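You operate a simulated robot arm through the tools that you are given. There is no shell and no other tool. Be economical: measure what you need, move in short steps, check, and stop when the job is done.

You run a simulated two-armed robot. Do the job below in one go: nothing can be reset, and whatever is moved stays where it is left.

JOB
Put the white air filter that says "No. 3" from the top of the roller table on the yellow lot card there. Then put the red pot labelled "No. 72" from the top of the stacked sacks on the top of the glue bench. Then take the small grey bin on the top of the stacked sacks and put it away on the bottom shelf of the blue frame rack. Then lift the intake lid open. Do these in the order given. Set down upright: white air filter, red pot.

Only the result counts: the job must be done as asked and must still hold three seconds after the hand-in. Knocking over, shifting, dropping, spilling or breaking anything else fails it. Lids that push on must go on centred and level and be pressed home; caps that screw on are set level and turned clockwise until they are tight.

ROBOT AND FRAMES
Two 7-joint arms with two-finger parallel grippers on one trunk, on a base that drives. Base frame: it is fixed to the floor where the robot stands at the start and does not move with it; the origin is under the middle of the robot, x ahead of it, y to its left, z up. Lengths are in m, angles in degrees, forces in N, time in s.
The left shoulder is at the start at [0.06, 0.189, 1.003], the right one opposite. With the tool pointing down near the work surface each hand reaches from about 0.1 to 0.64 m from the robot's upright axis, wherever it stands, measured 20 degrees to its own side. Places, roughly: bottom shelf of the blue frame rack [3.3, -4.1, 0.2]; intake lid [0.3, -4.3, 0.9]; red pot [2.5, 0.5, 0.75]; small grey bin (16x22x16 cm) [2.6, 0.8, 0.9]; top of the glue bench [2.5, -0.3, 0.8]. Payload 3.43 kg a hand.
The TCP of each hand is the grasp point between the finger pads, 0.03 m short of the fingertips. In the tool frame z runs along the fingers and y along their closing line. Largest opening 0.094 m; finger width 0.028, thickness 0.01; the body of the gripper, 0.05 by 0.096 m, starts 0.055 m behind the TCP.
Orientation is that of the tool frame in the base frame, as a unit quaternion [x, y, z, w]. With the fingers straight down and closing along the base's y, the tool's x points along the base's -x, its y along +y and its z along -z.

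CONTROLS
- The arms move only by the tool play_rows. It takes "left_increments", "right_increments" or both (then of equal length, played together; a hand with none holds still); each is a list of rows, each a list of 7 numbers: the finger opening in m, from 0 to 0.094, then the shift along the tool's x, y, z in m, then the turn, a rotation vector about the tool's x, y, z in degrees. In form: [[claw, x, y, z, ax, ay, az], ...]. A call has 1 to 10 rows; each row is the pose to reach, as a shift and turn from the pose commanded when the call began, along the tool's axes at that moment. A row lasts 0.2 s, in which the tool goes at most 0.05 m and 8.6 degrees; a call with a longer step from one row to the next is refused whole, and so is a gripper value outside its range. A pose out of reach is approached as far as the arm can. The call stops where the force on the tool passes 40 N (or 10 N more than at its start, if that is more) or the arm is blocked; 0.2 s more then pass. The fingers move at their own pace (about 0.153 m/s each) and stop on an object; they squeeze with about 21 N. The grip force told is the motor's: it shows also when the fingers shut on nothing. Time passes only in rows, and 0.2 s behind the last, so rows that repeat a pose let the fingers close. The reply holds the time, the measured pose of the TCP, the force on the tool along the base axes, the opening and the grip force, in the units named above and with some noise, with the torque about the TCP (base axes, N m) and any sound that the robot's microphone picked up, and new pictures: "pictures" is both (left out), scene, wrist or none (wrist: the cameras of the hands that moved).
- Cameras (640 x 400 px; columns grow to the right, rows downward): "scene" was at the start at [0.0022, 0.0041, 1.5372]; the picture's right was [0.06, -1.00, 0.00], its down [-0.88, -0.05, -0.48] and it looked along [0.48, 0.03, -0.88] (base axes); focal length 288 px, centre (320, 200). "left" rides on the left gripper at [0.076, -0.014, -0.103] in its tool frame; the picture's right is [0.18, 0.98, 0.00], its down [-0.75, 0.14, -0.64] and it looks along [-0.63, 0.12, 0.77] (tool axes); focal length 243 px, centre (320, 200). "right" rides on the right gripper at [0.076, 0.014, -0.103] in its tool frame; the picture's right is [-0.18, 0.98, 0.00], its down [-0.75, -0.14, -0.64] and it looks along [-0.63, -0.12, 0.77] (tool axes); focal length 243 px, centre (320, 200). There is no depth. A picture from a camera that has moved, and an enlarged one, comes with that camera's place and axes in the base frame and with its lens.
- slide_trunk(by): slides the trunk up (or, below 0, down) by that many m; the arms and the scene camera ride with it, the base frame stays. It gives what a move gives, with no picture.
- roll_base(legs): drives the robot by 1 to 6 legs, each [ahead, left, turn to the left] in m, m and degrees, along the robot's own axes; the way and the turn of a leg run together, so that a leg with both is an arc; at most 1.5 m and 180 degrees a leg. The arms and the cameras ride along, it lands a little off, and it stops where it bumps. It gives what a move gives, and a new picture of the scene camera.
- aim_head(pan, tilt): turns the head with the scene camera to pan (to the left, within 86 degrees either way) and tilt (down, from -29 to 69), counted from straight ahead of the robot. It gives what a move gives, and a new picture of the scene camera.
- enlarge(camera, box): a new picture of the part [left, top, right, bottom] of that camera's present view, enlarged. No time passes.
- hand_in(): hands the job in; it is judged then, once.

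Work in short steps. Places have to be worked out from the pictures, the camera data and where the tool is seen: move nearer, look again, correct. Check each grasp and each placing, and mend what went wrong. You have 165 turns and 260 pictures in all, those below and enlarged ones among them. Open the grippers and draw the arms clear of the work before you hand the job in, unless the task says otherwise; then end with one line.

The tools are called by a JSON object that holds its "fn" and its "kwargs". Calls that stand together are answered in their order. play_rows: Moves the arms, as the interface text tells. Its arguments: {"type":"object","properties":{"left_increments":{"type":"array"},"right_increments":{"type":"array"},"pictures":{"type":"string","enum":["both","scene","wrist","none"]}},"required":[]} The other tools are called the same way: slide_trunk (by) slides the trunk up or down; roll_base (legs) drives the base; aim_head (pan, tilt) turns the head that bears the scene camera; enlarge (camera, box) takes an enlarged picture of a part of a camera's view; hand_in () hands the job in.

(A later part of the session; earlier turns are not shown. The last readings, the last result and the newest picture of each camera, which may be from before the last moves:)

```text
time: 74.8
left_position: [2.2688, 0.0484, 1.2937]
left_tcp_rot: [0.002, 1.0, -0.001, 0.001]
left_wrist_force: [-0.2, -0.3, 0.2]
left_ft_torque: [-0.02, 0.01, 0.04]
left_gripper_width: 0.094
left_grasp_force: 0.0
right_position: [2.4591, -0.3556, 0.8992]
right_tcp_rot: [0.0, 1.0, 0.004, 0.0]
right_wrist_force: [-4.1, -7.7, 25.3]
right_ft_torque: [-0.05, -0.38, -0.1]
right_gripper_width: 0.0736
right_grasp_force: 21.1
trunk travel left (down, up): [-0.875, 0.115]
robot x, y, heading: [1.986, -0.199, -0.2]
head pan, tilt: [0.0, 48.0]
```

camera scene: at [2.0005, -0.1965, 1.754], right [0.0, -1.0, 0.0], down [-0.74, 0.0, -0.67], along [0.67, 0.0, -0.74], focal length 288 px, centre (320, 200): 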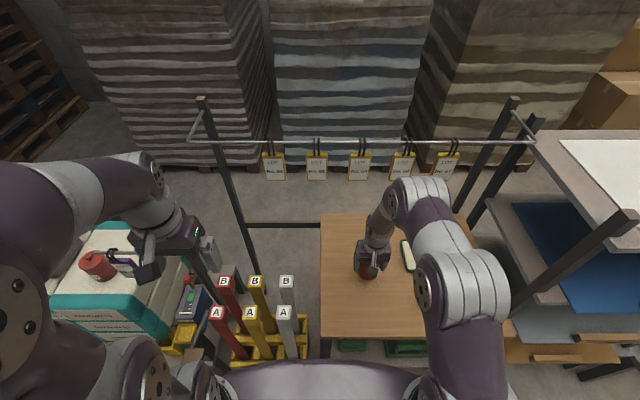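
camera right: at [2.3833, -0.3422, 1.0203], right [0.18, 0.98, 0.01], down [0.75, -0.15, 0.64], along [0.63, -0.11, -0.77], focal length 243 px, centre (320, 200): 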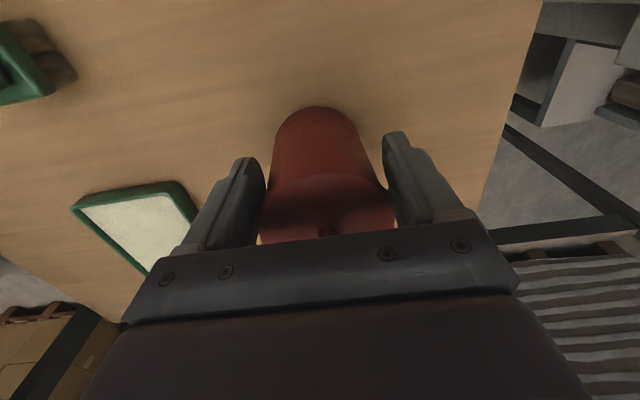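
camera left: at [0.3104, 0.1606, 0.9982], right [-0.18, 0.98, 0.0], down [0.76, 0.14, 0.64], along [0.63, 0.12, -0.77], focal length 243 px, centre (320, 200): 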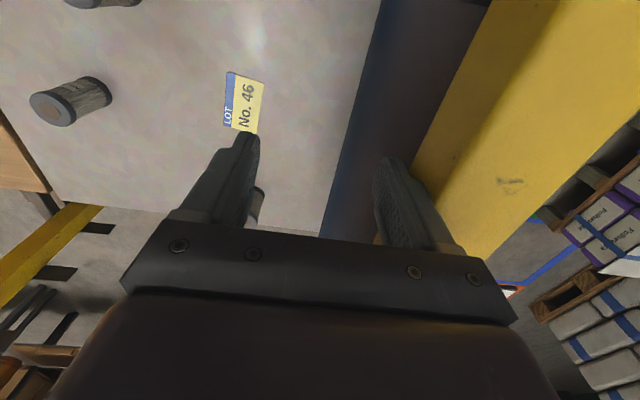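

Contact, with 25 N upward. I ease up 2 mm, release, and rise.

{"fn": "play_rows", "kwargs": {"right_increments": [[0.04, 0, 0, -0.0025, 0, 0, 0], [0.094, 0, 0, -0.0025, 0, 0, 0], [0.094, 0, 0, -0.0025, 0, 0, 0], [0.094, 0, 0, -0.04, 0, 0, 0], [0.094, 0, 0, -0.08, 0, 0, 0], [0.094, 0, 0, -0.12, 0, 0, 0], [0.094, 0, 0, -0.165, 0, 0, 0], [0.094, 0, 0, -0.21, 0, 0, 0]]}}

```text
time: 76.6
left_position: [2.2706, 0.0481, 1.2932]
left_tcp_rot: [0.002, 1.0, -0.001, 0.0]
left_wrist_force: [0.7, -0.1, -0.8]
left_ft_torque: [0.0, 0.02, -0.03]
left_gripper_width: 0.0941
left_grasp_force: 0.1
right_position: [2.4607, -0.3561, 1.1079]
right_tcp_rot: [-0.001, 1.0, 0.003, -0.001]
right_wrist_force: [-0.6, 0.2, 0.4]
right_ft_torque: [0.0, -0.04, -0.01]
right_gripper_width: 0.0937
right_grasp_force: 0.0
trunk travel left (down, up): [-0.875, 0.115]
robot x, y, heading: [1.9842, -0.1961, -0.1]
head pan, tilt: [0.0, 48.0]
camera scene: at [1.9976, -0.1961, 1.7539], right [0.0, -1.0, 0.0], down [-0.74, 0.0, -0.67], along [0.67, 0.0, -0.74], focal length 288 px, centre (320, 200)
camera right: at [2.3827, -0.3439, 1.2107], right [0.18, 0.98, 0.01], down [0.75, -0.15, 0.64], along [0.63, -0.11, -0.77], focal length 243 px, centre (320, 200)
```

scene: 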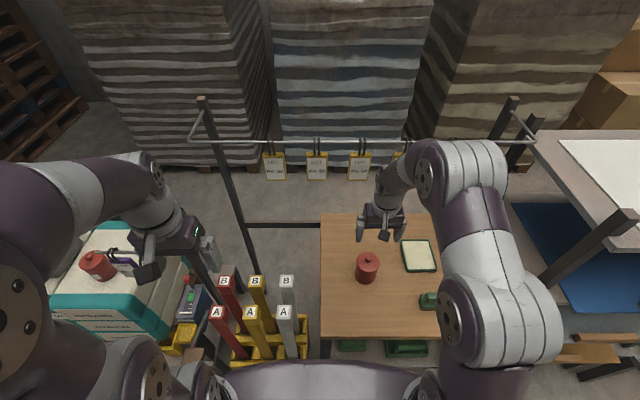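
right: 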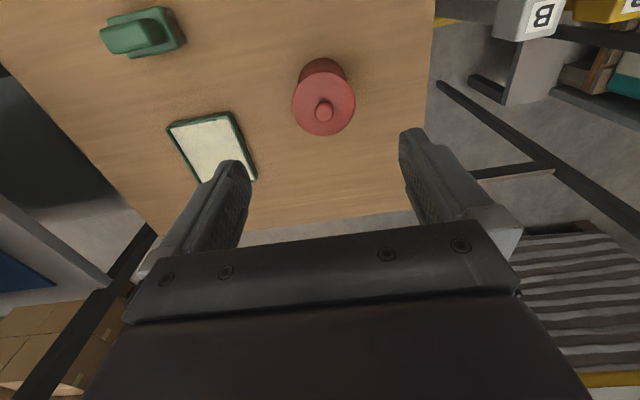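

The pot stands upright on the bench. I tuck the right hand and go back to the sack table for the bin.

{"fn": "play_rows", "kwargs": {"right_increments": [[0.094, 0, 0, -0.045, 0, 0, 0], [0.094, 0, 0, -0.09, 0, 0, 0], [0.094, 0.04, -0.02, -0.1, 0, 0, 0], [0.094, 0.08, -0.04, -0.1, 0, 0, 0], [0.094, 0.12, -0.06, -0.1, 0, 0, 0], [0.094, 0.15, -0.08, -0.1, 0, 0, 0]], "pictures": "none"}}

{"fn": "roll_base", "kwargs": {"legs": [[-0.2, 0, 0], [0, 1.0, 0]]}}

{"fn": "aim_head", "kwargs": {"pan": 0, "tilt": 48}}

```text
time: 78.0
left_position: [2.2711, 0.0483, 1.2924]
left_tcp_rot: [0.001, 1.0, 0.0, 0.0]
left_wrist_force: [0.1, 0.7, 0.3]
left_ft_torque: [0.02, 0.0, 0.0]
left_gripper_width: 0.0939
left_grasp_force: 0.1
right_position: [2.3079, -0.4384, 1.2072]
right_tcp_rot: [0.0, 1.0, 0.004, 0.0]
right_wrist_force: [-0.1, -0.1, 0.8]
right_ft_torque: [0.05, -0.02, 0.03]
right_gripper_width: 0.0939
right_grasp_force: 0.0
trunk travel left (down, up): [-0.875, 0.115]
robot x, y, heading: [1.9854, -0.1961, -0.1]
head pan, tilt: [0.0, 48.0]
```

```text
time: 84.4
left_position: [2.0738, 1.0452, 1.2919]
left_tcp_rot: [0.002, 1.0, -0.001, 0.0]
left_wrist_force: [0.5, -0.4, 0.6]
left_ft_torque: [0.0, -0.01, -0.01]
left_gripper_width: 0.0939
left_grasp_force: 0.0
right_position: [2.1107, 0.5595, 1.2054]
right_tcp_rot: [0.0, 1.0, 0.004, 0.0]
right_wrist_force: [-0.7, 0.5, -0.6]
right_ft_torque: [0.01, 0.0, -0.01]
right_gripper_width: 0.0939
right_grasp_force: 0.1
trunk travel left (down, up): [-0.875, 0.115]
robot x, y, heading: [1.7851, 0.8028, -0.3]
head pan, tilt: [0.0, 48.0]
camera scene: at [1.8017, 0.8013, 1.754], right [0.0, -1.0, 0.0], down [-0.74, 0.0, -0.67], along [0.67, 0.0, -0.74], focal length 288 px, centre (320, 200)
```

scene: 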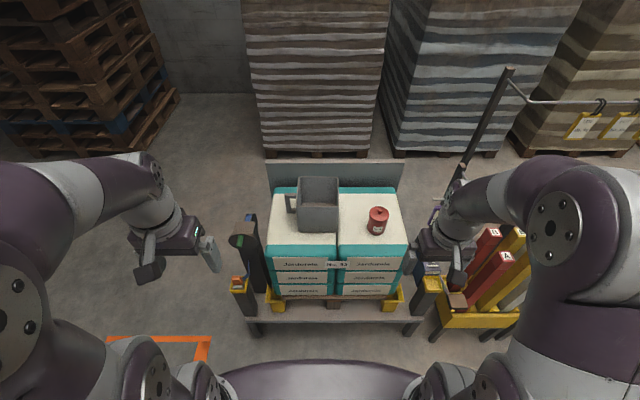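

```text
time: 85.0
left_position: [2.0736, 1.0457, 1.2926]
left_tcp_rot: [0.002, 1.0, -0.001, 0.0]
left_wrist_force: [-0.5, 0.8, -0.5]
left_ft_torque: [-0.03, -0.01, -0.05]
left_gripper_width: 0.0939
left_grasp_force: 0.0
right_position: [2.1115, 0.5608, 1.2058]
right_tcp_rot: [0.001, 1.0, 0.004, 0.0]
right_wrist_force: [0.6, -0.5, -0.1]
right_ft_torque: [0.01, 0.01, 0.02]
right_gripper_width: 0.0941
right_grasp_force: 0.0
trunk travel left (down, up): [-0.875, 0.115]
robot x, y, heading: [1.7873, 0.7974, -0.3]
head pan, tilt: [0.0, 48.0]
camera scene: at [1.8017, 0.8018, 1.754], right [0.0, -1.0, 0.0], down [-0.74, 0.0, -0.67], along [0.67, 0.0, -0.74], focal length 288 px, centre (320, 200)
```

scene: 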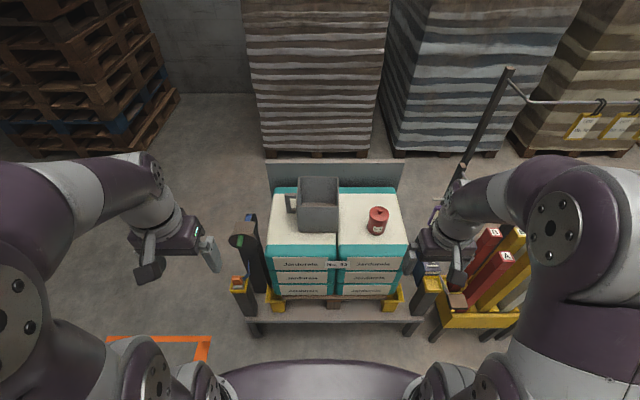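

I zoom on the bin to measure it.

{"fn": "enlarge", "kwargs": {"camera": "scene", "box": [265, 160, 365, 240]}}

```text
5.00 times, centred on (315, 200) of scene
camera zoom: at [1.8017, 0.8018, 1.754], right [0.0, -1.0, 0.0], down [-0.74, 0.0, -0.67], along [0.67, 0.0, -0.74], focal length 1437 px, centre (345, 200)
```

zoom: 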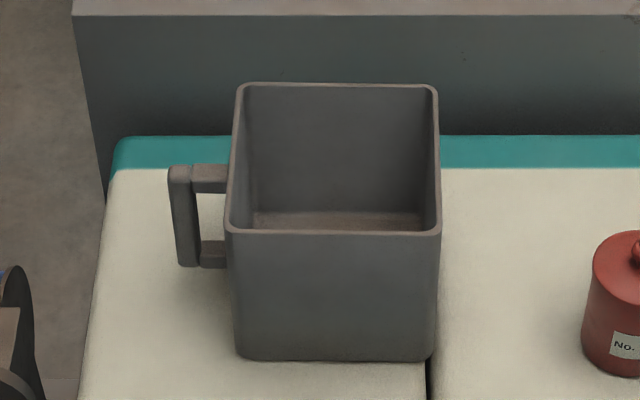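

Corrected heights: sack top is about 0.79 and the bin rim about 0.95; the bin spans x 2.50–2.656, y 0.731–0.889, with its handle toward +y. Before choosing a grasp I look at the blue rack from here.

{"fn": "aim_head", "kwargs": {"pan": -73, "tilt": 12}}

{"fn": "enlarge", "kwargs": {"camera": "scene", "box": [250, 120, 410, 240]}}

```text
time: 86.4
left_position: [2.0734, 1.0455, 1.2914]
left_tcp_rot: [0.003, 1.0, -0.001, 0.001]
left_wrist_force: [0.4, 0.2, 0.3]
left_ft_torque: [-0.01, 0.03, 0.02]
left_gripper_width: 0.0942
left_grasp_force: 0.0
right_position: [2.111, 0.5606, 1.2046]
right_tcp_rot: [0.0, 1.0, 0.004, -0.001]
right_wrist_force: [0.1, 0.4, 0.2]
right_ft_torque: [0.02, 0.04, -0.01]
right_gripper_width: 0.0941
right_grasp_force: 0.0
trunk travel left (down, up): [-0.875, 0.115]
robot x, y, heading: [1.7835, 0.7989, -0.4]
head pan, tilt: [-73.0, 12.0]
camera scene: at [1.7499, 0.7131, 1.8098], right [-0.96, -0.29, 0.0], down [-0.06, 0.2, -0.98], along [0.28, -0.94, -0.21], focal length 288 px, centre (320, 200)
```

scene: 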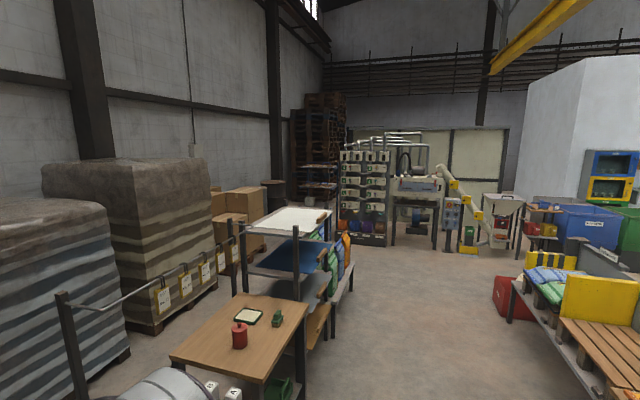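

```text
3.33 times, centred on (330, 180) of scene
camera zoom: at [1.7499, 0.7131, 1.8098], right [-0.96, -0.29, 0.0], down [-0.06, 0.2, -0.98], along [0.28, -0.94, -0.21], focal length 958 px, centre (287, 267)
```

zoom: 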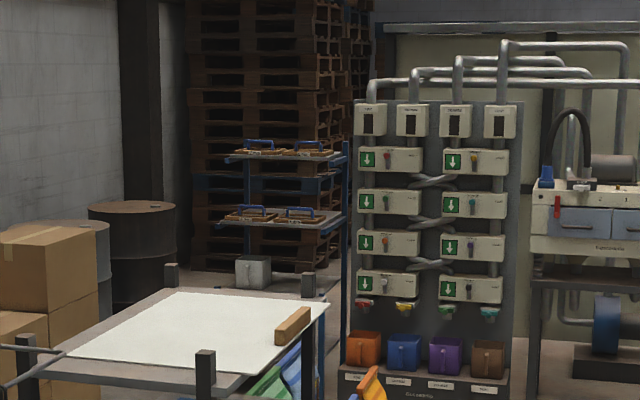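

The rack's bottom bay has roughly 0.38 m of clearance, so I'll grip the bin's right wall at mid-length with the hand pitched 45° forward. I drive to x≈2.0, y≈0.87 and pitch the right hand.

{"fn": "roll_base", "kwargs": {"legs": [[0.2, 0.07, 0.4]]}}

{"fn": "play_rows", "kwargs": {"right_increments": [[0.094, 0, 0, 0, 0, -7.5, 0], [0.094, 0, 0, 0, 0, -15, 0], [0.094, 0, 0, 0, 0, -22.5, 0], [0.094, 0, 0, 0, 0, -30, 0], [0.094, 0, 0, 0, 0, -37.5, 0], [0.094, 0, 0, 0, 0, -45, 0]], "pictures": "none"}}

{"fn": "aim_head", "kwargs": {"pan": -10, "tilt": 48}}

```text
time: 88.1
left_position: [2.271, 1.1176, 1.2924]
left_tcp_rot: [-0.002, 1.0, 0.0, 0.001]
left_wrist_force: [0.2, 0.7, -0.5]
left_ft_torque: [-0.01, 0.03, -0.01]
left_gripper_width: 0.0942
left_grasp_force: 0.0
right_position: [2.3109, 0.633, 1.2064]
right_tcp_rot: [-0.002, 1.0, 0.004, 0.001]
right_wrist_force: [-0.3, 0.4, 0.4]
right_ft_torque: [0.0, 0.0, 0.03]
right_gripper_width: 0.0944
right_grasp_force: 0.1
trunk travel left (down, up): [-0.875, 0.115]
robot x, y, heading: [1.9783, 0.8723, 0.1]
head pan, tilt: [-73.0, 12.0]
camera scene: at [1.9485, 0.7819, 1.8098], right [-0.96, -0.3, 0.0], down [-0.06, 0.2, -0.98], along [0.29, -0.93, -0.21], focal length 288 px, centre (320, 200)
```

scene: 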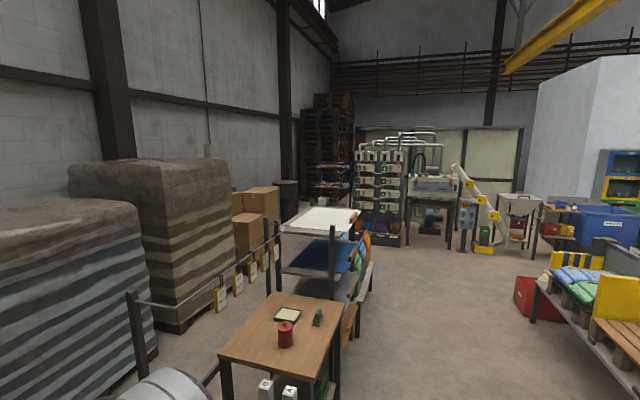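

```text
time: 89.5
left_position: [2.2732, 1.1183, 1.2914]
left_tcp_rot: [-0.002, 1.0, -0.001, -0.001]
left_wrist_force: [1.2, -0.3, 0.6]
left_ft_torque: [0.0, -0.01, 0.0]
left_gripper_width: 0.094
left_grasp_force: 0.1
right_position: [2.3212, 0.6298, 1.2005]
right_tcp_rot: [-0.001, 0.924, 0.005, 0.382]
right_wrist_force: [-0.1, -0.6, 0.8]
right_ft_torque: [-0.01, -0.03, -0.02]
right_gripper_width: 0.094
right_grasp_force: 0.0
right hand out of reach, approached as far as the arm can: row 4, 5, 6
trunk travel left (down, up): [-0.875, 0.115]
robot x, y, heading: [1.9875, 0.8711, 0.0]
head pan, tilt: [-73.0, 12.0]
```

```text
time: 90.8
left_position: [2.2735, 1.1179, 1.2919]
left_tcp_rot: [-0.002, 1.0, 0.0, 0.0]
left_wrist_force: [-0.1, 0.1, 0.0]
left_ft_torque: [-0.03, 0.0, -0.01]
left_gripper_width: 0.0941
left_grasp_force: 0.2
right_position: [2.3218, 0.6292, 1.2009]
right_tcp_rot: [-0.002, 0.924, 0.006, 0.382]
right_wrist_force: [-0.5, 0.7, -0.3]
right_ft_torque: [0.02, 0.03, 0.02]
right_gripper_width: 0.0941
right_grasp_force: 0.1
trunk travel left (down, up): [-0.875, 0.115]
robot x, y, heading: [1.9868, 0.8711, 0.5]
head pan, tilt: [-10.0, 48.0]
camera scene: at [2.0013, 0.8582, 1.754], right [-0.17, -0.99, 0.0], down [-0.73, 0.13, -0.67], along [0.66, -0.11, -0.74], focal length 288 px, centre (320, 200)
```

scene: 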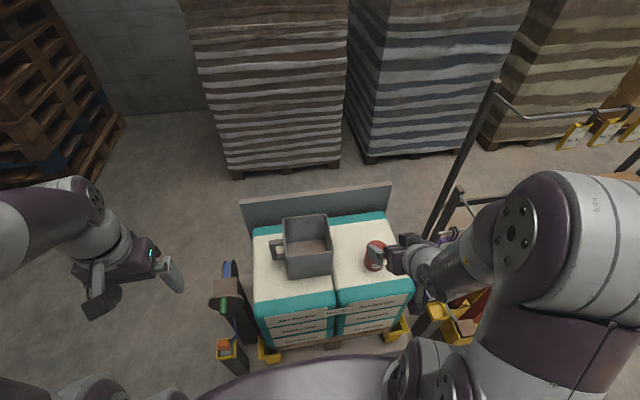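

I zoom on the bin to refine the right wall's position.

{"fn": "enlarge", "kwargs": {"camera": "scene", "box": [260, 200, 400, 290]}}

{"fn": "enlarge", "kwargs": {"camera": "right", "box": [0, 0, 640, 400]}}

```text
4.44 times, centred on (330, 245) of scene
camera zoom: at [2.0013, 0.8582, 1.754], right [-0.17, -0.99, 0.0], down [-0.73, 0.13, -0.67], along [0.66, -0.11, -0.74], focal length 1278 px, centre (276, 0)
```

zoom: 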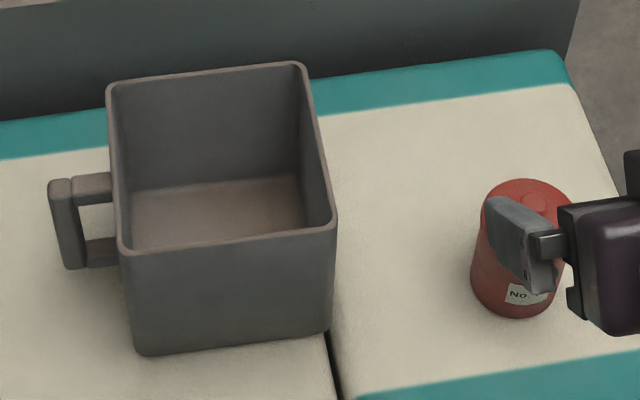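

```text
1.00 times, centred on (320, 200) of right
camera zoom: at [2.1943, 0.6428, 1.2206], right [0.12, 0.98, 0.14], down [0.08, -0.15, 0.99], along [0.99, -0.11, -0.1], focal length 243 px, centre (320, 200)
```

zoom: 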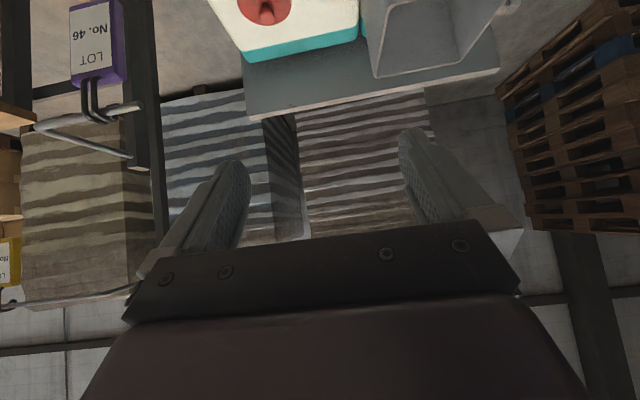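

The right wall is at y≈0.733, mid-length x≈2.572, rim z≈0.95. I bring the pitched hand above it.

{"fn": "play_rows", "kwargs": {"right_increments": [[0.094, -0.0296, 0.0177, 0.0296, 0, 0, 0], [0.094, -0.0592, 0.0353, 0.0592, 0, 0, 0], [0.094, -0.0888, 0.053, 0.0888, 0, 0, 0], [0.094, -0.1183, 0.0707, 0.1183, 0, 0, 0], [0.094, -0.1479, 0.0883, 0.1479, 0, 0, 0], [0.094, -0.1775, 0.106, 0.1775, 0, 0, 0], [0.094, -0.1443, 0.106, 0.2107, 0, 0, 0], [0.094, -0.111, 0.106, 0.244, 0, 0, 0], [0.094, -0.0778, 0.106, 0.2772, 0, 0, 0], [0.094, -0.0778, 0.106, 0.2772, 0, 0, 0]]}}

```text
time: 93.0
left_position: [2.2725, 1.1177, 1.2923]
left_tcp_rot: [-0.002, 1.0, -0.001, -0.001]
left_wrist_force: [-0.1, 0.5, 0.2]
left_ft_torque: [0.01, -0.05, 0.01]
left_gripper_width: 0.094
left_grasp_force: 0.0
right_position: [2.571, 0.7394, 1.06]
right_tcp_rot: [-0.001, 0.923, 0.004, 0.384]
right_wrist_force: [-0.5, 0.2, -0.4]
right_ft_torque: [0.02, 0.02, 0.0]
right_gripper_width: 0.0941
right_grasp_force: 0.1
right hand out of reach, approached as far as the arm can: row 3, 4
trunk travel left (down, up): [-0.875, 0.115]
robot x, y, heading: [1.9851, 0.8738, 0.0]
head pan, tilt: [-10.0, 48.0]
camera scene: at [2.0002, 0.8581, 1.754], right [-0.17, -0.99, 0.0], down [-0.73, 0.13, -0.67], along [0.66, -0.11, -0.74], focal length 288 px, centre (320, 200)
camera right: at [2.4434, 0.752, 1.0782], right [0.12, 0.98, 0.14], down [0.08, -0.15, 0.99], along [0.99, -0.11, -0.1], focal length 243 px, centre (320, 200)
```

scene: 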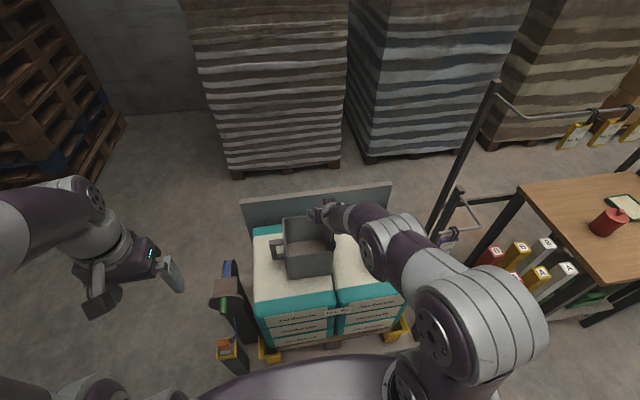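
right: 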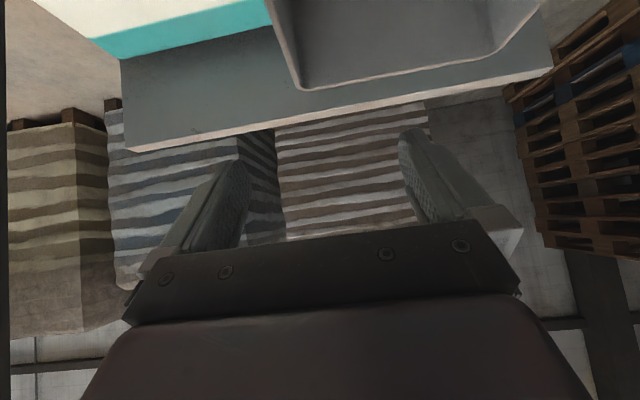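

The rear rim corner checks at (2.65, 0.728), so the wall is between the open fingers. I shift 7 mm right and descend to about 2 cm below the rim.

{"fn": "play_rows", "kwargs": {"right_increments": [[0.094, 0.02, -0.007, 0.02, 0, 0, 0], [0.094, 0.045, -0.007, 0.045, 0, 0, 0], [0.094, 0.065, -0.007, 0.065, 0, 0, 0], [0.094, 0.08, -0.007, 0.08, 0, 0, 0], [0.094, 0.0905, -0.007, 0.0905, 0, 0, 0]]}}

{"fn": "enlarge", "kwargs": {"camera": "scene", "box": [260, 180, 400, 290]}}

```text
time: 94.3
left_position: [2.2709, 1.1183, 1.2934]
left_tcp_rot: [-0.001, 1.0, 0.0, 0.002]
left_wrist_force: [0.3, -0.2, -0.3]
left_ft_torque: [0.02, 0.0, 0.03]
left_gripper_width: 0.0943
left_grasp_force: 0.0
right_position: [2.5812, 0.7321, 0.9467]
right_tcp_rot: [0.001, 0.917, 0.005, 0.4]
right_wrist_force: [-9.1, 1.5, 31.2]
right_ft_torque: [-0.09, 1.58, -0.1]
right_gripper_width: 0.0939
right_grasp_force: 0.1
trunk travel left (down, up): [-0.875, 0.115]
robot x, y, heading: [1.9854, 0.8692, 0.2]
head pan, tilt: [-10.0, 48.0]
stopped in row 5 (right hand): the force on the tool passed its limit (the readings are from after the stop); the commanded pose is now the measured one
camera scene: at [1.9975, 0.859, 1.7542], right [-0.17, -0.99, 0.0], down [-0.73, 0.13, -0.67], along [0.66, -0.11, -0.74], focal length 288 px, centre (320, 200)
camera right: at [2.4539, 0.7459, 0.9621], right [0.12, 0.98, 0.14], down [0.04, -0.15, 0.99], along [0.99, -0.11, -0.06], focal length 243 px, centre (320, 200)
```

scene: 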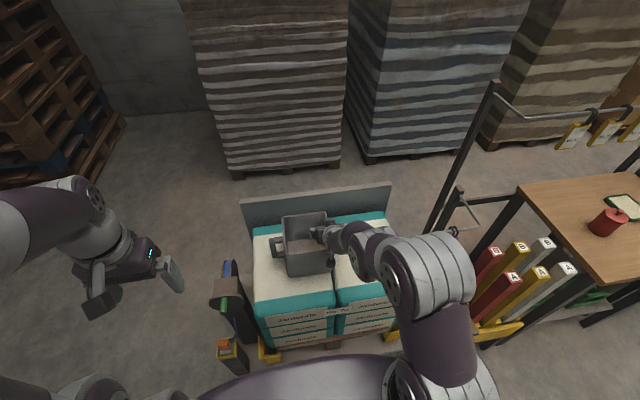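
right: 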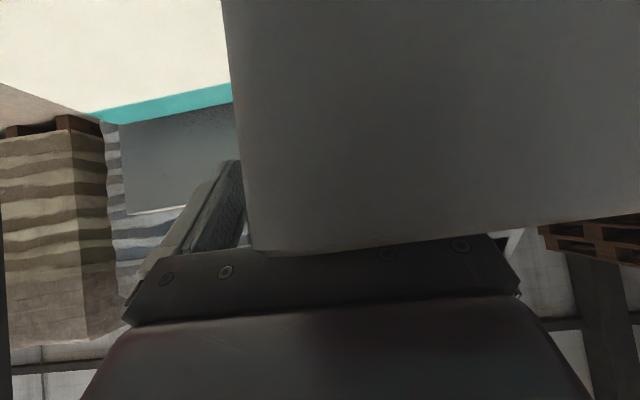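

```text
3.64 times, centred on (330, 235) of scene
camera zoom: at [1.9975, 0.859, 1.7542], right [-0.17, -0.99, 0.0], down [-0.73, 0.13, -0.67], along [0.66, -0.11, -0.74], focal length 1045 px, centre (284, 73)
```

zoom: 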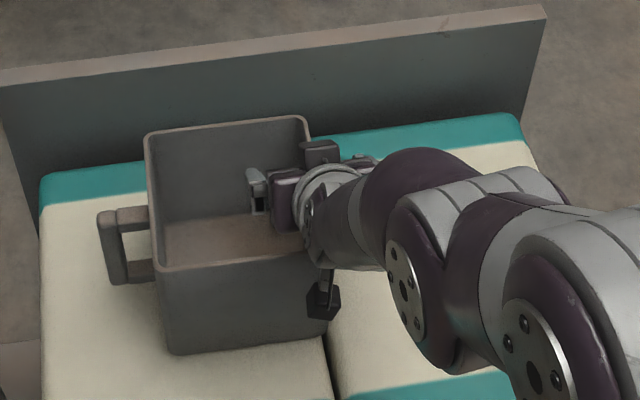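

The underside of the hand is pressing the front-wall rim. I raise 2 cm, move 3 cm deeper (+x), correct the pitch 2° and go down again.

{"fn": "play_rows", "kwargs": {"right_increments": [[0.094, -0.0147, 0, -0.0136, 0, 2, 0], [0.094, -0.0351, 0, 0.0084, 0, 3, 0], [0.094, -0.025, 0, 0.018, 0, 3, 0], [0.094, -0.0145, 0, 0.0275, 0, 3, 0], [0.094, -0.0043, 0, 0.037, 0, 3, 0]]}}

```text
time: 95.4
left_position: [2.2696, 1.1178, 1.2937]
left_tcp_rot: [-0.001, 1.0, -0.001, 0.001]
left_wrist_force: [0.6, 0.2, -0.1]
left_ft_torque: [0.01, 0.02, -0.01]
left_gripper_width: 0.0939
left_grasp_force: 0.1
right_position: [2.6183, 0.7318, 0.9451]
right_tcp_rot: [0.001, 0.923, 0.005, 0.386]
right_wrist_force: [-8.5, -1.1, 30.4]
right_ft_torque: [-0.04, 1.5, 0.1]
right_gripper_width: 0.0938
right_grasp_force: 0.1
trunk travel left (down, up): [-0.875, 0.115]
robot x, y, heading: [1.9857, 0.8712, 0.2]
head pan, tilt: [-10.0, 48.0]
stopped in row 5 (right hand): the force on the tool passed its limit (the readings are from after the stop); the commanded pose is now the measured one
camera scene: at [1.9962, 0.8588, 1.7542], right [-0.17, -0.99, 0.0], down [-0.73, 0.13, -0.67], along [0.66, -0.12, -0.74], focal length 288 px, centre (320, 200)
camera right: at [2.4914, 0.7459, 0.9641], right [0.13, 0.98, 0.14], down [0.07, -0.15, 0.99], along [0.99, -0.12, -0.09], focal length 243 px, centre (320, 200)
```

scene: 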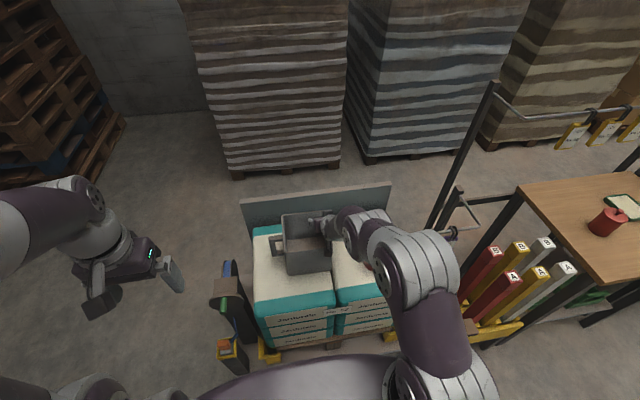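
right: 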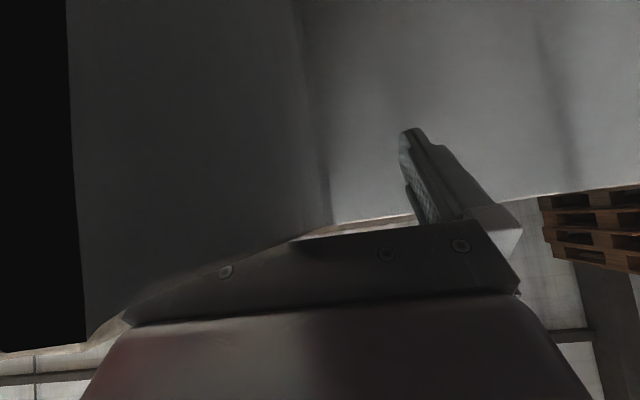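

The contact is the palm corner resting on the side-wall rim, so the rim is at about 0.966 and the fingers already reach about 4 cm below it. I raise, shift back over mid-wall, lower again to just above that contact, and close.

{"fn": "play_rows", "kwargs": {"right_increments": [[0.094, -0.0285, 0, -0.028, 0, 0, 0], [0.094, -0.012, 0, -0.053, 0, 0, 0], [0.094, 0.0045, 0, -0.044, 0, 0, 0], [0.094, 0.021, 0, -0.0275, 0, 0, 0], [0.094, 0.022, 0, -0.0265, 0, 0, 0], [0.0, 0.022, 0, -0.0265, 0, 0, 0], [0.0, 0.022, 0, -0.0265, 0, 0, 0], [0.0, 0.022, 0, -0.0265, 0, 0, 0], [0.0, 0.022, 0, -0.0265, 0, 0, 0]]}}

```text
time: 97.4
left_position: [2.2709, 1.1166, 1.2931]
left_tcp_rot: [-0.001, 1.0, -0.001, 0.001]
left_wrist_force: [0.5, 0.4, 0.3]
left_ft_torque: [0.02, -0.01, -0.01]
left_gripper_width: 0.0941
left_grasp_force: 0.0
right_position: [2.583, 0.7316, 0.9459]
right_tcp_rot: [0.001, 0.923, 0.005, 0.385]
right_wrist_force: [5.5, -1.9, 29.9]
right_ft_torque: [0.27, 0.86, 0.89]
right_gripper_width: 0.0097
right_grasp_force: 21.0
trunk travel left (down, up): [-0.875, 0.115]
robot x, y, heading: [1.984, 0.8702, 0.3]
head pan, tilt: [-10.0, 48.0]
camera scene: at [1.9978, 0.8587, 1.7542], right [-0.17, -0.99, 0.0], down [-0.73, 0.13, -0.67], along [0.66, -0.11, -0.74], focal length 288 px, centre (320, 200)
camera right: at [2.4569, 0.7453, 0.9646], right [0.13, 0.98, 0.14], down [0.08, -0.15, 0.99], along [0.99, -0.12, -0.09], focal length 243 px, centre (320, 200)
```

scene: 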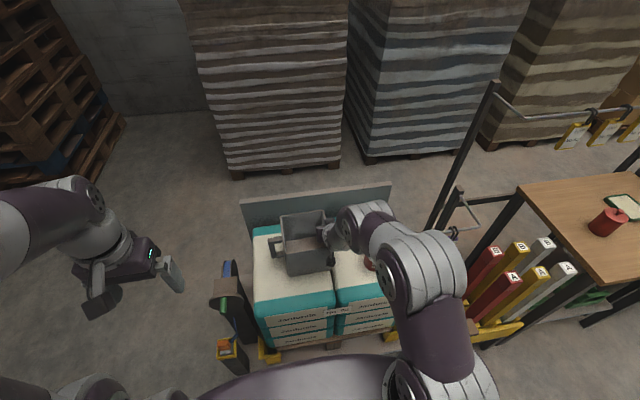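
right: 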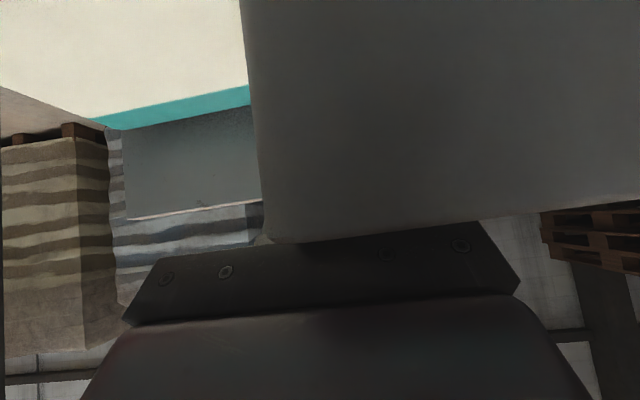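

The wall is gripped (9.7 mm). I lift 3 cm and check for droop.

{"fn": "play_rows", "kwargs": {"right_increments": [[0.0, -0.007, 0, -0.007, 0, 0, 0], [0.0, -0.0141, 0, -0.0141, 0, 0, 0], [0.0, -0.0212, 0, -0.0212, 0, 0, 0], [0.0, -0.0212, 0, -0.0212, 0, 0, 0]], "pictures": "none"}}

{"fn": "enlarge", "kwargs": {"camera": "scene", "box": [240, 180, 400, 300]}}

```text
time: 98.4
left_position: [2.2732, 1.1179, 1.2924]
left_tcp_rot: [-0.001, 1.0, 0.0, -0.001]
left_wrist_force: [0.1, -0.5, -1.2]
left_ft_torque: [0.03, -0.03, -0.02]
left_gripper_width: 0.0941
left_grasp_force: 0.1
right_position: [2.5856, 0.7315, 0.9721]
right_tcp_rot: [0.001, 0.925, 0.005, 0.38]
right_wrist_force: [-0.1, 0.2, -2.4]
right_ft_torque: [-0.25, 0.01, -0.01]
right_gripper_width: 0.0093
right_grasp_force: 20.9
trunk travel left (down, up): [-0.875, 0.115]
robot x, y, heading: [1.9849, 0.8779, -0.3]
head pan, tilt: [-10.0, 48.0]
```

```text
3.33 times, centred on (320, 240) of scene
camera zoom: at [2.0025, 0.8581, 1.7539], right [-0.17, -0.99, 0.0], down [-0.73, 0.13, -0.67], along [0.66, -0.11, -0.74], focal length 958 px, centre (320, 67)
```

zoom: 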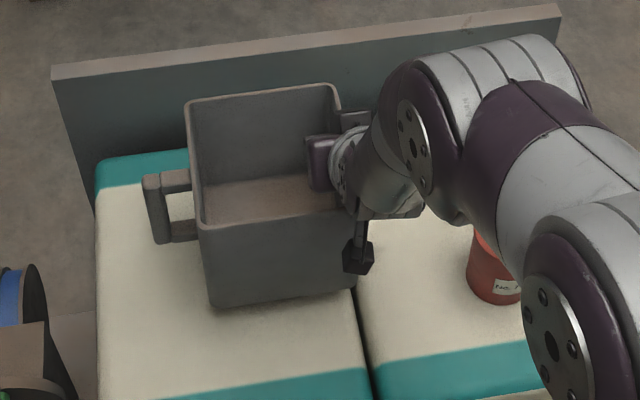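

The bin weighs only about 2.4 N and hangs level. I lift it higher and draw it back.

{"fn": "play_rows", "kwargs": {"right_increments": [[0.0, -0.03, 0, -0.03, 0, 0, 0], [0.0, -0.06, 0, -0.06, 0, 0, 0], [0.0, -0.085, 0, -0.085, 0, 0, 0], [0.0, -0.06, 0, -0.11, 0, 0, 0], [0.0, -0.03, 0, -0.14, 0, 0, 0], [0.0, 0.0, 0, -0.17, 0, 0, 0], [0.0, 0.03, 0, -0.2, 0, 0, 0], [0.0, 0.056, 0, -0.226, 0, 0, 0]]}}

```text
time: 100.2
left_position: [2.2728, 1.118, 1.2923]
left_tcp_rot: [0.0, 1.0, -0.001, 0.0]
left_wrist_force: [0.3, 0.3, -0.1]
left_ft_torque: [-0.02, -0.01, -0.01]
left_gripper_width: 0.0939
left_grasp_force: 0.1
right_position: [2.3873, 0.7287, 1.095]
right_tcp_rot: [0.001, 0.924, 0.005, 0.382]
right_wrist_force: [-0.5, 0.4, -2.7]
right_ft_torque: [-0.21, -0.03, 0.01]
right_gripper_width: 0.0093
right_grasp_force: 20.8
trunk travel left (down, up): [-0.875, 0.115]
robot x, y, heading: [1.9866, 0.874, 0.0]
head pan, tilt: [-10.0, 48.0]
camera scene: at [1.9999, 0.8584, 1.754], right [-0.17, -0.99, 0.0], down [-0.73, 0.13, -0.67], along [0.66, -0.11, -0.74], focal length 288 px, centre (320, 200)
camera right: at [2.2592, 0.7426, 1.1146], right [0.13, 0.98, 0.14], down [0.08, -0.15, 0.99], along [0.99, -0.12, -0.1], focal length 243 px, centre (320, 200)
```

scene: 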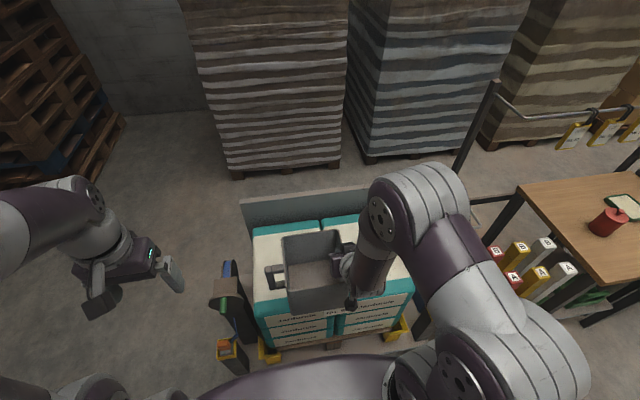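
right: 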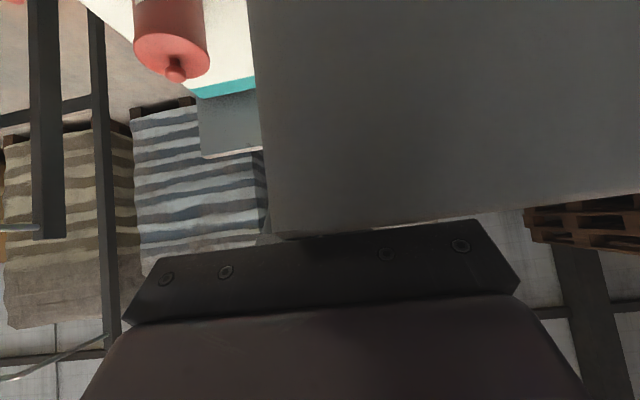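

Secure. I back up 0.35 m, turn right 90° into the aisle (x≈1.63) and look down it.

{"fn": "roll_base", "kwargs": {"legs": [[-0.35, 0, 0], [0, 0, -90]]}}

{"fn": "aim_head", "kwargs": {"pan": 0, "tilt": 22}}

```text
time: 106.2
left_position: [1.886, 0.5877, 1.2919]
left_tcp_rot: [0.702, 0.713, -0.001, -0.001]
left_wrist_force: [-0.6, 0.2, 0.1]
left_ft_torque: [-0.01, -0.02, 0.01]
left_gripper_width: 0.0938
left_grasp_force: 0.1
right_position: [1.5001, 0.4684, 1.0942]
right_tcp_rot: [0.649, 0.658, -0.264, 0.275]
right_wrist_force: [-0.9, 0.3, -2.0]
right_ft_torque: [-0.05, 0.17, 0.02]
right_gripper_width: 0.0095
right_grasp_force: 21.3
trunk travel left (down, up): [-0.875, 0.115]
robot x, y, heading: [1.638, 0.8722, -88.8]
head pan, tilt: [-10.0, 48.0]
camera scene: at [1.6202, 0.8538, 1.7539], right [-0.99, 0.16, 0.0], down [0.12, 0.73, -0.67], along [-0.11, -0.66, -0.74], focal length 288 px, centre (320, 200)
```

scene: 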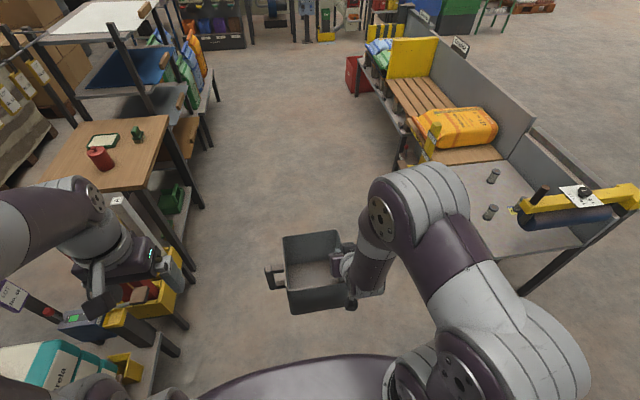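

```text
time: 107.1
left_position: [1.8866, 0.5888, 1.2922]
left_tcp_rot: [0.702, 0.712, 0.0, -0.001]
left_wrist_force: [0.1, 0.8, 0.1]
left_ft_torque: [0.02, -0.02, 0.0]
left_gripper_width: 0.094
left_grasp_force: 0.1
right_position: [1.501, 0.4682, 1.0941]
right_tcp_rot: [0.65, 0.658, -0.264, 0.275]
right_wrist_force: [0.0, 0.3, -2.5]
right_ft_torque: [0.0, 0.19, 0.01]
right_gripper_width: 0.0093
right_grasp_force: 21.0
trunk travel left (down, up): [-0.875, 0.115]
robot x, y, heading: [1.6384, 0.8757, -89.0]
head pan, tilt: [0.0, 22.0]
camera scene: at [1.634, 0.8388, 1.7935], right [-1.0, -0.02, 0.0], down [-0.01, 0.38, -0.93], along [0.02, -0.93, -0.38], focal length 288 px, centre (320, 200)
```

scene: 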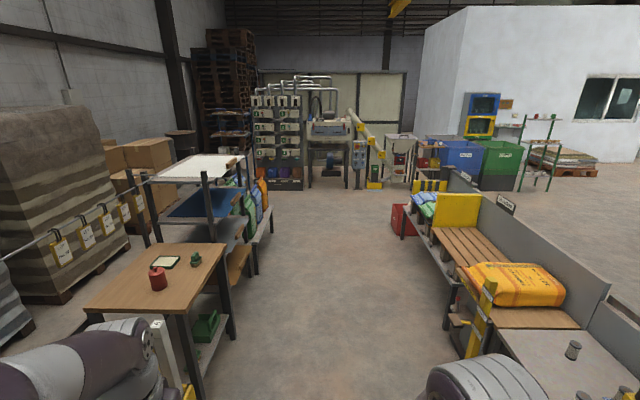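

The aisle is clear. I drive ahead 2.9 m and look at the rack.

{"fn": "roll_base", "kwargs": {"legs": [[1.5, 0, -0.5], [1.4, 0, -0.5]]}}

{"fn": "aim_head", "kwargs": {"pan": 38, "tilt": 22}}

```text
time: 121.0
left_position: [1.8087, -2.281, 1.2926]
left_tcp_rot: [0.721, 0.693, 0.0, -0.001]
left_wrist_force: [-0.9, 0.4, 0.5]
left_ft_torque: [0.03, -0.01, 0.01]
left_gripper_width: 0.0941
left_grasp_force: 0.1
right_position: [1.4155, -2.3789, 1.0945]
right_tcp_rot: [0.669, 0.639, -0.271, 0.267]
right_wrist_force: [-0.8, -0.2, -2.4]
right_ft_torque: [0.01, 0.18, -0.02]
right_gripper_width: 0.0094
right_grasp_force: 20.7
trunk travel left (down, up): [-0.875, 0.115]
robot x, y, heading: [1.5745, -1.9849, -92.3]
head pan, tilt: [0.0, 22.0]
camera scene: at [1.5705, -2.017, 1.7936], right [-1.0, 0.04, 0.0], down [0.01, 0.37, -0.93], along [-0.04, -0.93, -0.37], focal length 288 px, centre (320, 200)
```

scene: 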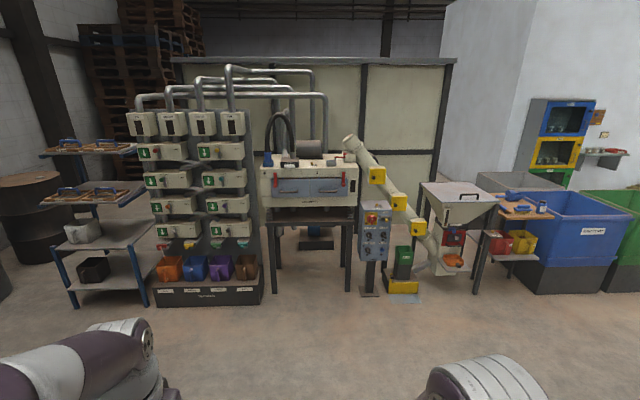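

```text
time: 122.0
left_position: [1.808, -2.2821, 1.2922]
left_tcp_rot: [0.722, 0.692, 0.001, -0.001]
left_wrist_force: [0.1, -0.2, 0.1]
left_ft_torque: [-0.04, 0.01, 0.02]
left_gripper_width: 0.0941
left_grasp_force: 0.0
right_position: [1.4149, -2.3784, 1.0952]
right_tcp_rot: [0.668, 0.639, -0.272, 0.267]
right_wrist_force: [0.2, 1.4, -2.4]
right_ft_torque: [0.02, 0.17, 0.05]
right_gripper_width: 0.0096
right_grasp_force: 21.5
trunk travel left (down, up): [-0.875, 0.115]
robot x, y, heading: [1.5771, -1.983, -92.4]
head pan, tilt: [38.0, 22.0]
camera scene: at [1.6283, -2.0, 1.7936], right [-0.81, -0.58, 0.0], down [-0.22, 0.3, -0.93], along [0.54, -0.75, -0.37], focal length 288 px, centre (320, 200)
```

scene: 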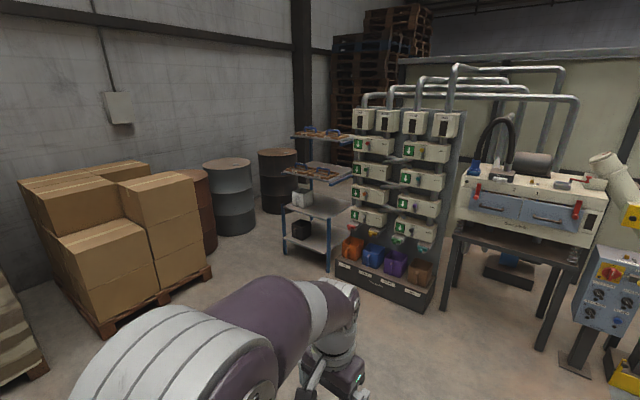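

I enlarge the rack.

{"fn": "enlarge", "kwargs": {"camera": "scene", "box": [270, 115, 370, 275]}}

```text
2.50 times, centred on (320, 195) of scene
camera zoom: at [1.6283, -2.0, 1.7936], right [-0.81, -0.58, 0.0], down [-0.22, 0.3, -0.93], along [0.54, -0.75, -0.37], focal length 719 px, centre (320, 212)
```

zoom: 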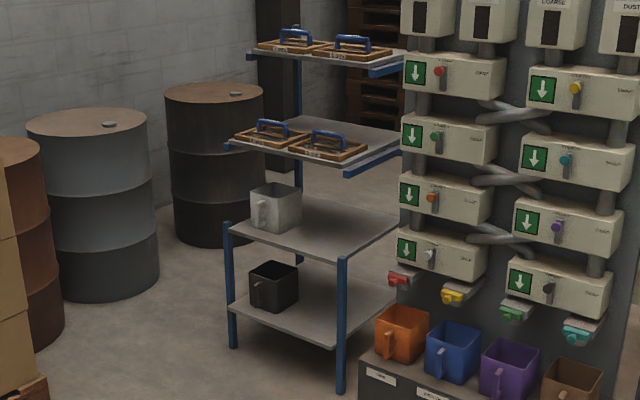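

The rack's bottom shelf is at z≈0.21, front edge along y≈-4.06 from x 3.01 to 3.58, and the next shelf is at 0.60. A black bin sits at x≈3.36–3.53, so the space on the right (x 3.05–3.34) is free. I drive ahead 1 m, straighten, and strafe left toward the rack.

{"fn": "roll_base", "kwargs": {"legs": [[1.0, 0, 2.4], [0, 0.85, 0], [0, 0.8, 0]]}}

{"fn": "aim_head", "kwargs": {"pan": 0, "tilt": 45}}

```text
time: 135.2
left_position: [3.4518, -3.2482, 1.2931]
left_tcp_rot: [0.702, 0.712, 0.0, 0.0]
left_wrist_force: [0.2, -0.6, -0.2]
left_ft_torque: [0.01, -0.03, -0.01]
left_gripper_width: 0.094
left_grasp_force: 0.0
right_position: [3.0653, -3.3674, 1.0942]
right_tcp_rot: [0.65, 0.657, -0.264, 0.275]
right_wrist_force: [0.1, -0.4, -1.8]
right_ft_torque: [-0.01, 0.19, 0.01]
right_gripper_width: 0.0092
right_grasp_force: 20.6
trunk travel left (down, up): [-0.875, 0.115]
robot x, y, heading: [3.2026, -2.9661, -88.8]
head pan, tilt: [38.0, 22.0]
camera scene: at [3.2552, -2.9767, 1.7936], right [-0.78, -0.63, 0.0], down [-0.23, 0.29, -0.93], along [0.58, -0.72, -0.37], focal length 288 px, centre (320, 200)
```

scene: 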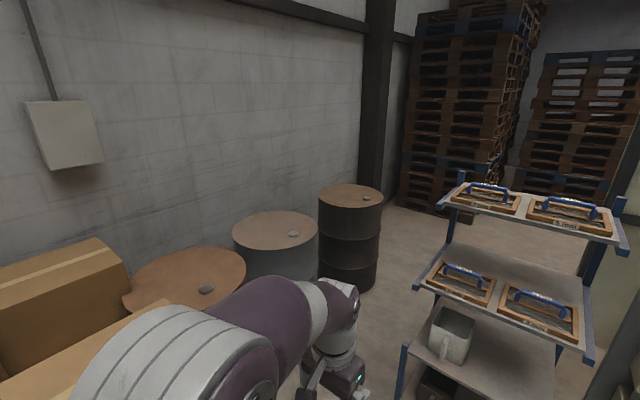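

```text
time: 136.2
left_position: [3.4507, -3.2488, 1.2924]
left_tcp_rot: [0.701, 0.713, 0.0, 0.0]
left_wrist_force: [0.2, 0.4, 0.4]
left_ft_torque: [0.02, -0.03, -0.03]
left_gripper_width: 0.094
left_grasp_force: 0.0
right_position: [3.0641, -3.3669, 1.0931]
right_tcp_rot: [0.651, 0.657, -0.264, 0.274]
right_wrist_force: [-0.2, -0.4, -1.7]
right_ft_torque: [-0.01, 0.15, 0.0]
right_gripper_width: 0.0092
right_grasp_force: 21.1
trunk travel left (down, up): [-0.875, 0.115]
robot x, y, heading: [3.203, -2.9667, -89.3]
head pan, tilt: [0.0, 45.0]
camera scene: at [3.1988, -2.9858, 1.7582], right [-1.0, -0.02, 0.0], down [-0.01, 0.71, -0.71], along [0.01, -0.71, -0.71], focal length 288 px, centre (320, 200)
```

scene: 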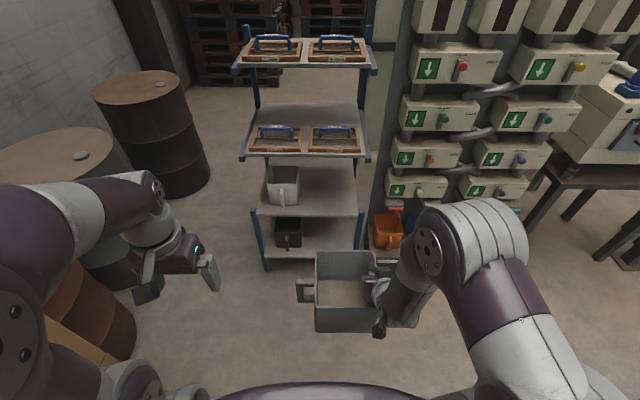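

The free slot on the bottom shelf is between the right post (x≈3.0) and the black bin (x≈3.32). I lower the trunk 0.55 m here, draw the left hand back, then check.

{"fn": "slide_trunk", "kwargs": {"by": -0.55}}

{"fn": "play_rows", "kwargs": {"left_increments": [[0.05, 0.03, 0, 0, 0, 0, 0], [0.02, 0.06, 0, 0, 0, 0, 0], [0.0, 0.08, 0, 0, 0, 0, 0]], "pictures": "scene"}}

```text
refused: -0.55 is not a number from -0.4 to 0.4
```

```text
time: 137.0
left_position: [3.4541, -3.1764, 1.2822]
left_tcp_rot: [0.701, 0.713, 0.0, 0.0]
left_wrist_force: [-0.3, 0.1, 0.1]
left_ft_torque: [0.01, -0.01, -0.01]
left_gripper_width: 0.0001
left_grasp_force: 20.8
left hand out of reach, approached as far as the arm can: row 2, 3
right_position: [3.0639, -3.3674, 1.0941]
right_tcp_rot: [0.65, 0.657, -0.264, 0.274]
right_wrist_force: [0.3, 0.3, -2.1]
right_ft_torque: [-0.02, 0.19, -0.03]
right_gripper_width: 0.0095
right_grasp_force: 21.7
trunk travel left (down, up): [-0.875, 0.115]
robot x, y, heading: [3.2008, -2.9636, -89.2]
head pan, tilt: [0.0, 45.0]
camera scene: at [3.1992, -2.9864, 1.7581], right [-1.0, -0.02, 0.0], down [-0.01, 0.71, -0.71], along [0.01, -0.71, -0.71], focal length 288 px, centre (320, 200)
```

scene: 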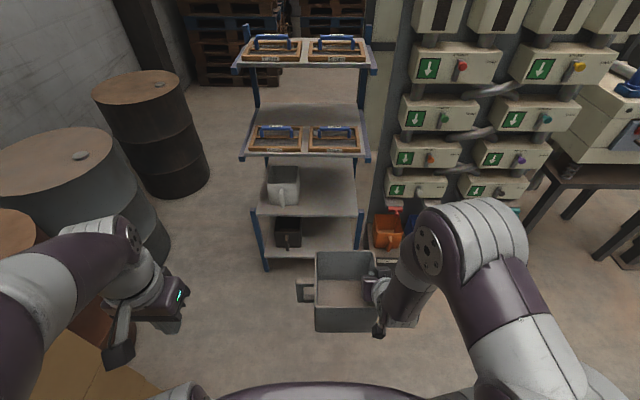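

Limit is 0.4 m a call, so I lower in two steps.

{"fn": "slide_trunk", "kwargs": {"by": -0.4}}

{"fn": "slide_trunk", "kwargs": {"by": -0.15}}

{"fn": "aim_head", "kwargs": {"pan": 0, "tilt": 30}}

```text
time: 140.8
left_position: [3.4546, -3.1758, 0.8834]
left_tcp_rot: [0.702, 0.712, 0.0, 0.0]
left_wrist_force: [-0.3, 0.3, 0.5]
left_ft_torque: [-0.01, -0.01, 0.01]
left_gripper_width: 0.0
left_grasp_force: 21.5
right_position: [3.0649, -3.3667, 0.6944]
right_tcp_rot: [0.65, 0.657, -0.264, 0.275]
right_wrist_force: [0.3, 0.0, -1.6]
right_ft_torque: [0.01, 0.17, -0.01]
right_gripper_width: 0.0092
right_grasp_force: 21.3
trunk travel left (down, up): [-0.475, 0.515]
robot x, y, heading: [3.2036, -2.9657, -89.1]
head pan, tilt: [0.0, 45.0]
```

```text
time: 142.6
left_position: [3.4549, -3.176, 0.7324]
left_tcp_rot: [0.702, 0.712, 0.0, 0.0]
left_wrist_force: [0.3, -1.1, -0.6]
left_ft_torque: [-0.02, -0.02, -0.01]
left_gripper_width: 0.0
left_grasp_force: 20.8
right_position: [3.0647, -3.3669, 0.5438]
right_tcp_rot: [0.651, 0.657, -0.264, 0.274]
right_wrist_force: [0.4, 0.2, -1.4]
right_ft_torque: [-0.01, 0.19, -0.01]
right_gripper_width: 0.0095
right_grasp_force: 21.3
trunk travel left (down, up): [-0.325, 0.665]
robot x, y, heading: [3.2019, -2.9656, -89.1]
head pan, tilt: [0.0, 45.0]
```

```text
time: 143.4
left_position: [3.4553, -3.1765, 0.7323]
left_tcp_rot: [0.702, 0.713, 0.0, 0.0]
left_wrist_force: [0.1, -0.2, -0.4]
left_ft_torque: [0.0, 0.03, 0.02]
left_gripper_width: 0.0
left_grasp_force: 21.2
right_position: [3.0639, -3.3666, 0.5455]
right_tcp_rot: [0.65, 0.657, -0.265, 0.275]
right_wrist_force: [-0.4, 0.0, -3.3]
right_ft_torque: [0.01, 0.19, -0.03]
right_gripper_width: 0.0091
right_grasp_force: 20.7
trunk travel left (down, up): [-0.325, 0.665]
robot x, y, heading: [3.202, -2.963, -89.0]
head pan, tilt: [0.0, 30.0]
camera scene: at [3.1992, -2.9948, 1.2307], right [-1.0, -0.02, 0.0], down [-0.01, 0.5, -0.87], along [0.01, -0.87, -0.5], focal length 288 px, centre (320, 200)
```

scene: 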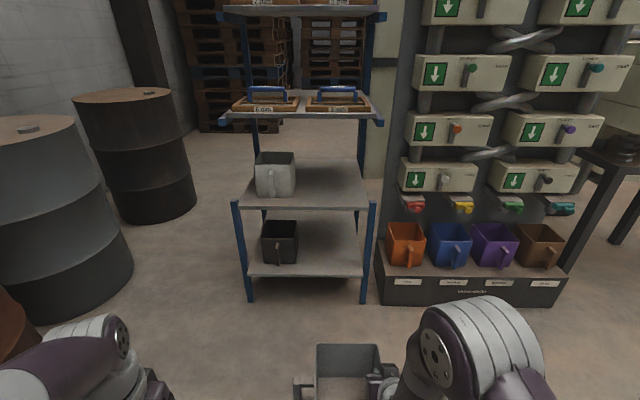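

Good view of the bay; I zoom in to measure it.

{"fn": "enlarge", "kwargs": {"camera": "scene", "box": [220, 140, 400, 310]}}

```text
2.35 times, centred on (310, 225) of scene
camera zoom: at [3.1992, -2.9948, 1.2307], right [-1.0, -0.02, 0.0], down [-0.01, 0.5, -0.87], along [0.01, -0.87, -0.5], focal length 676 px, centre (344, 141)
```

zoom: 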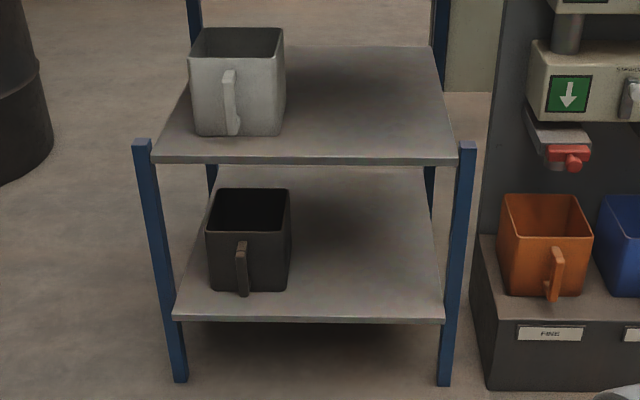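

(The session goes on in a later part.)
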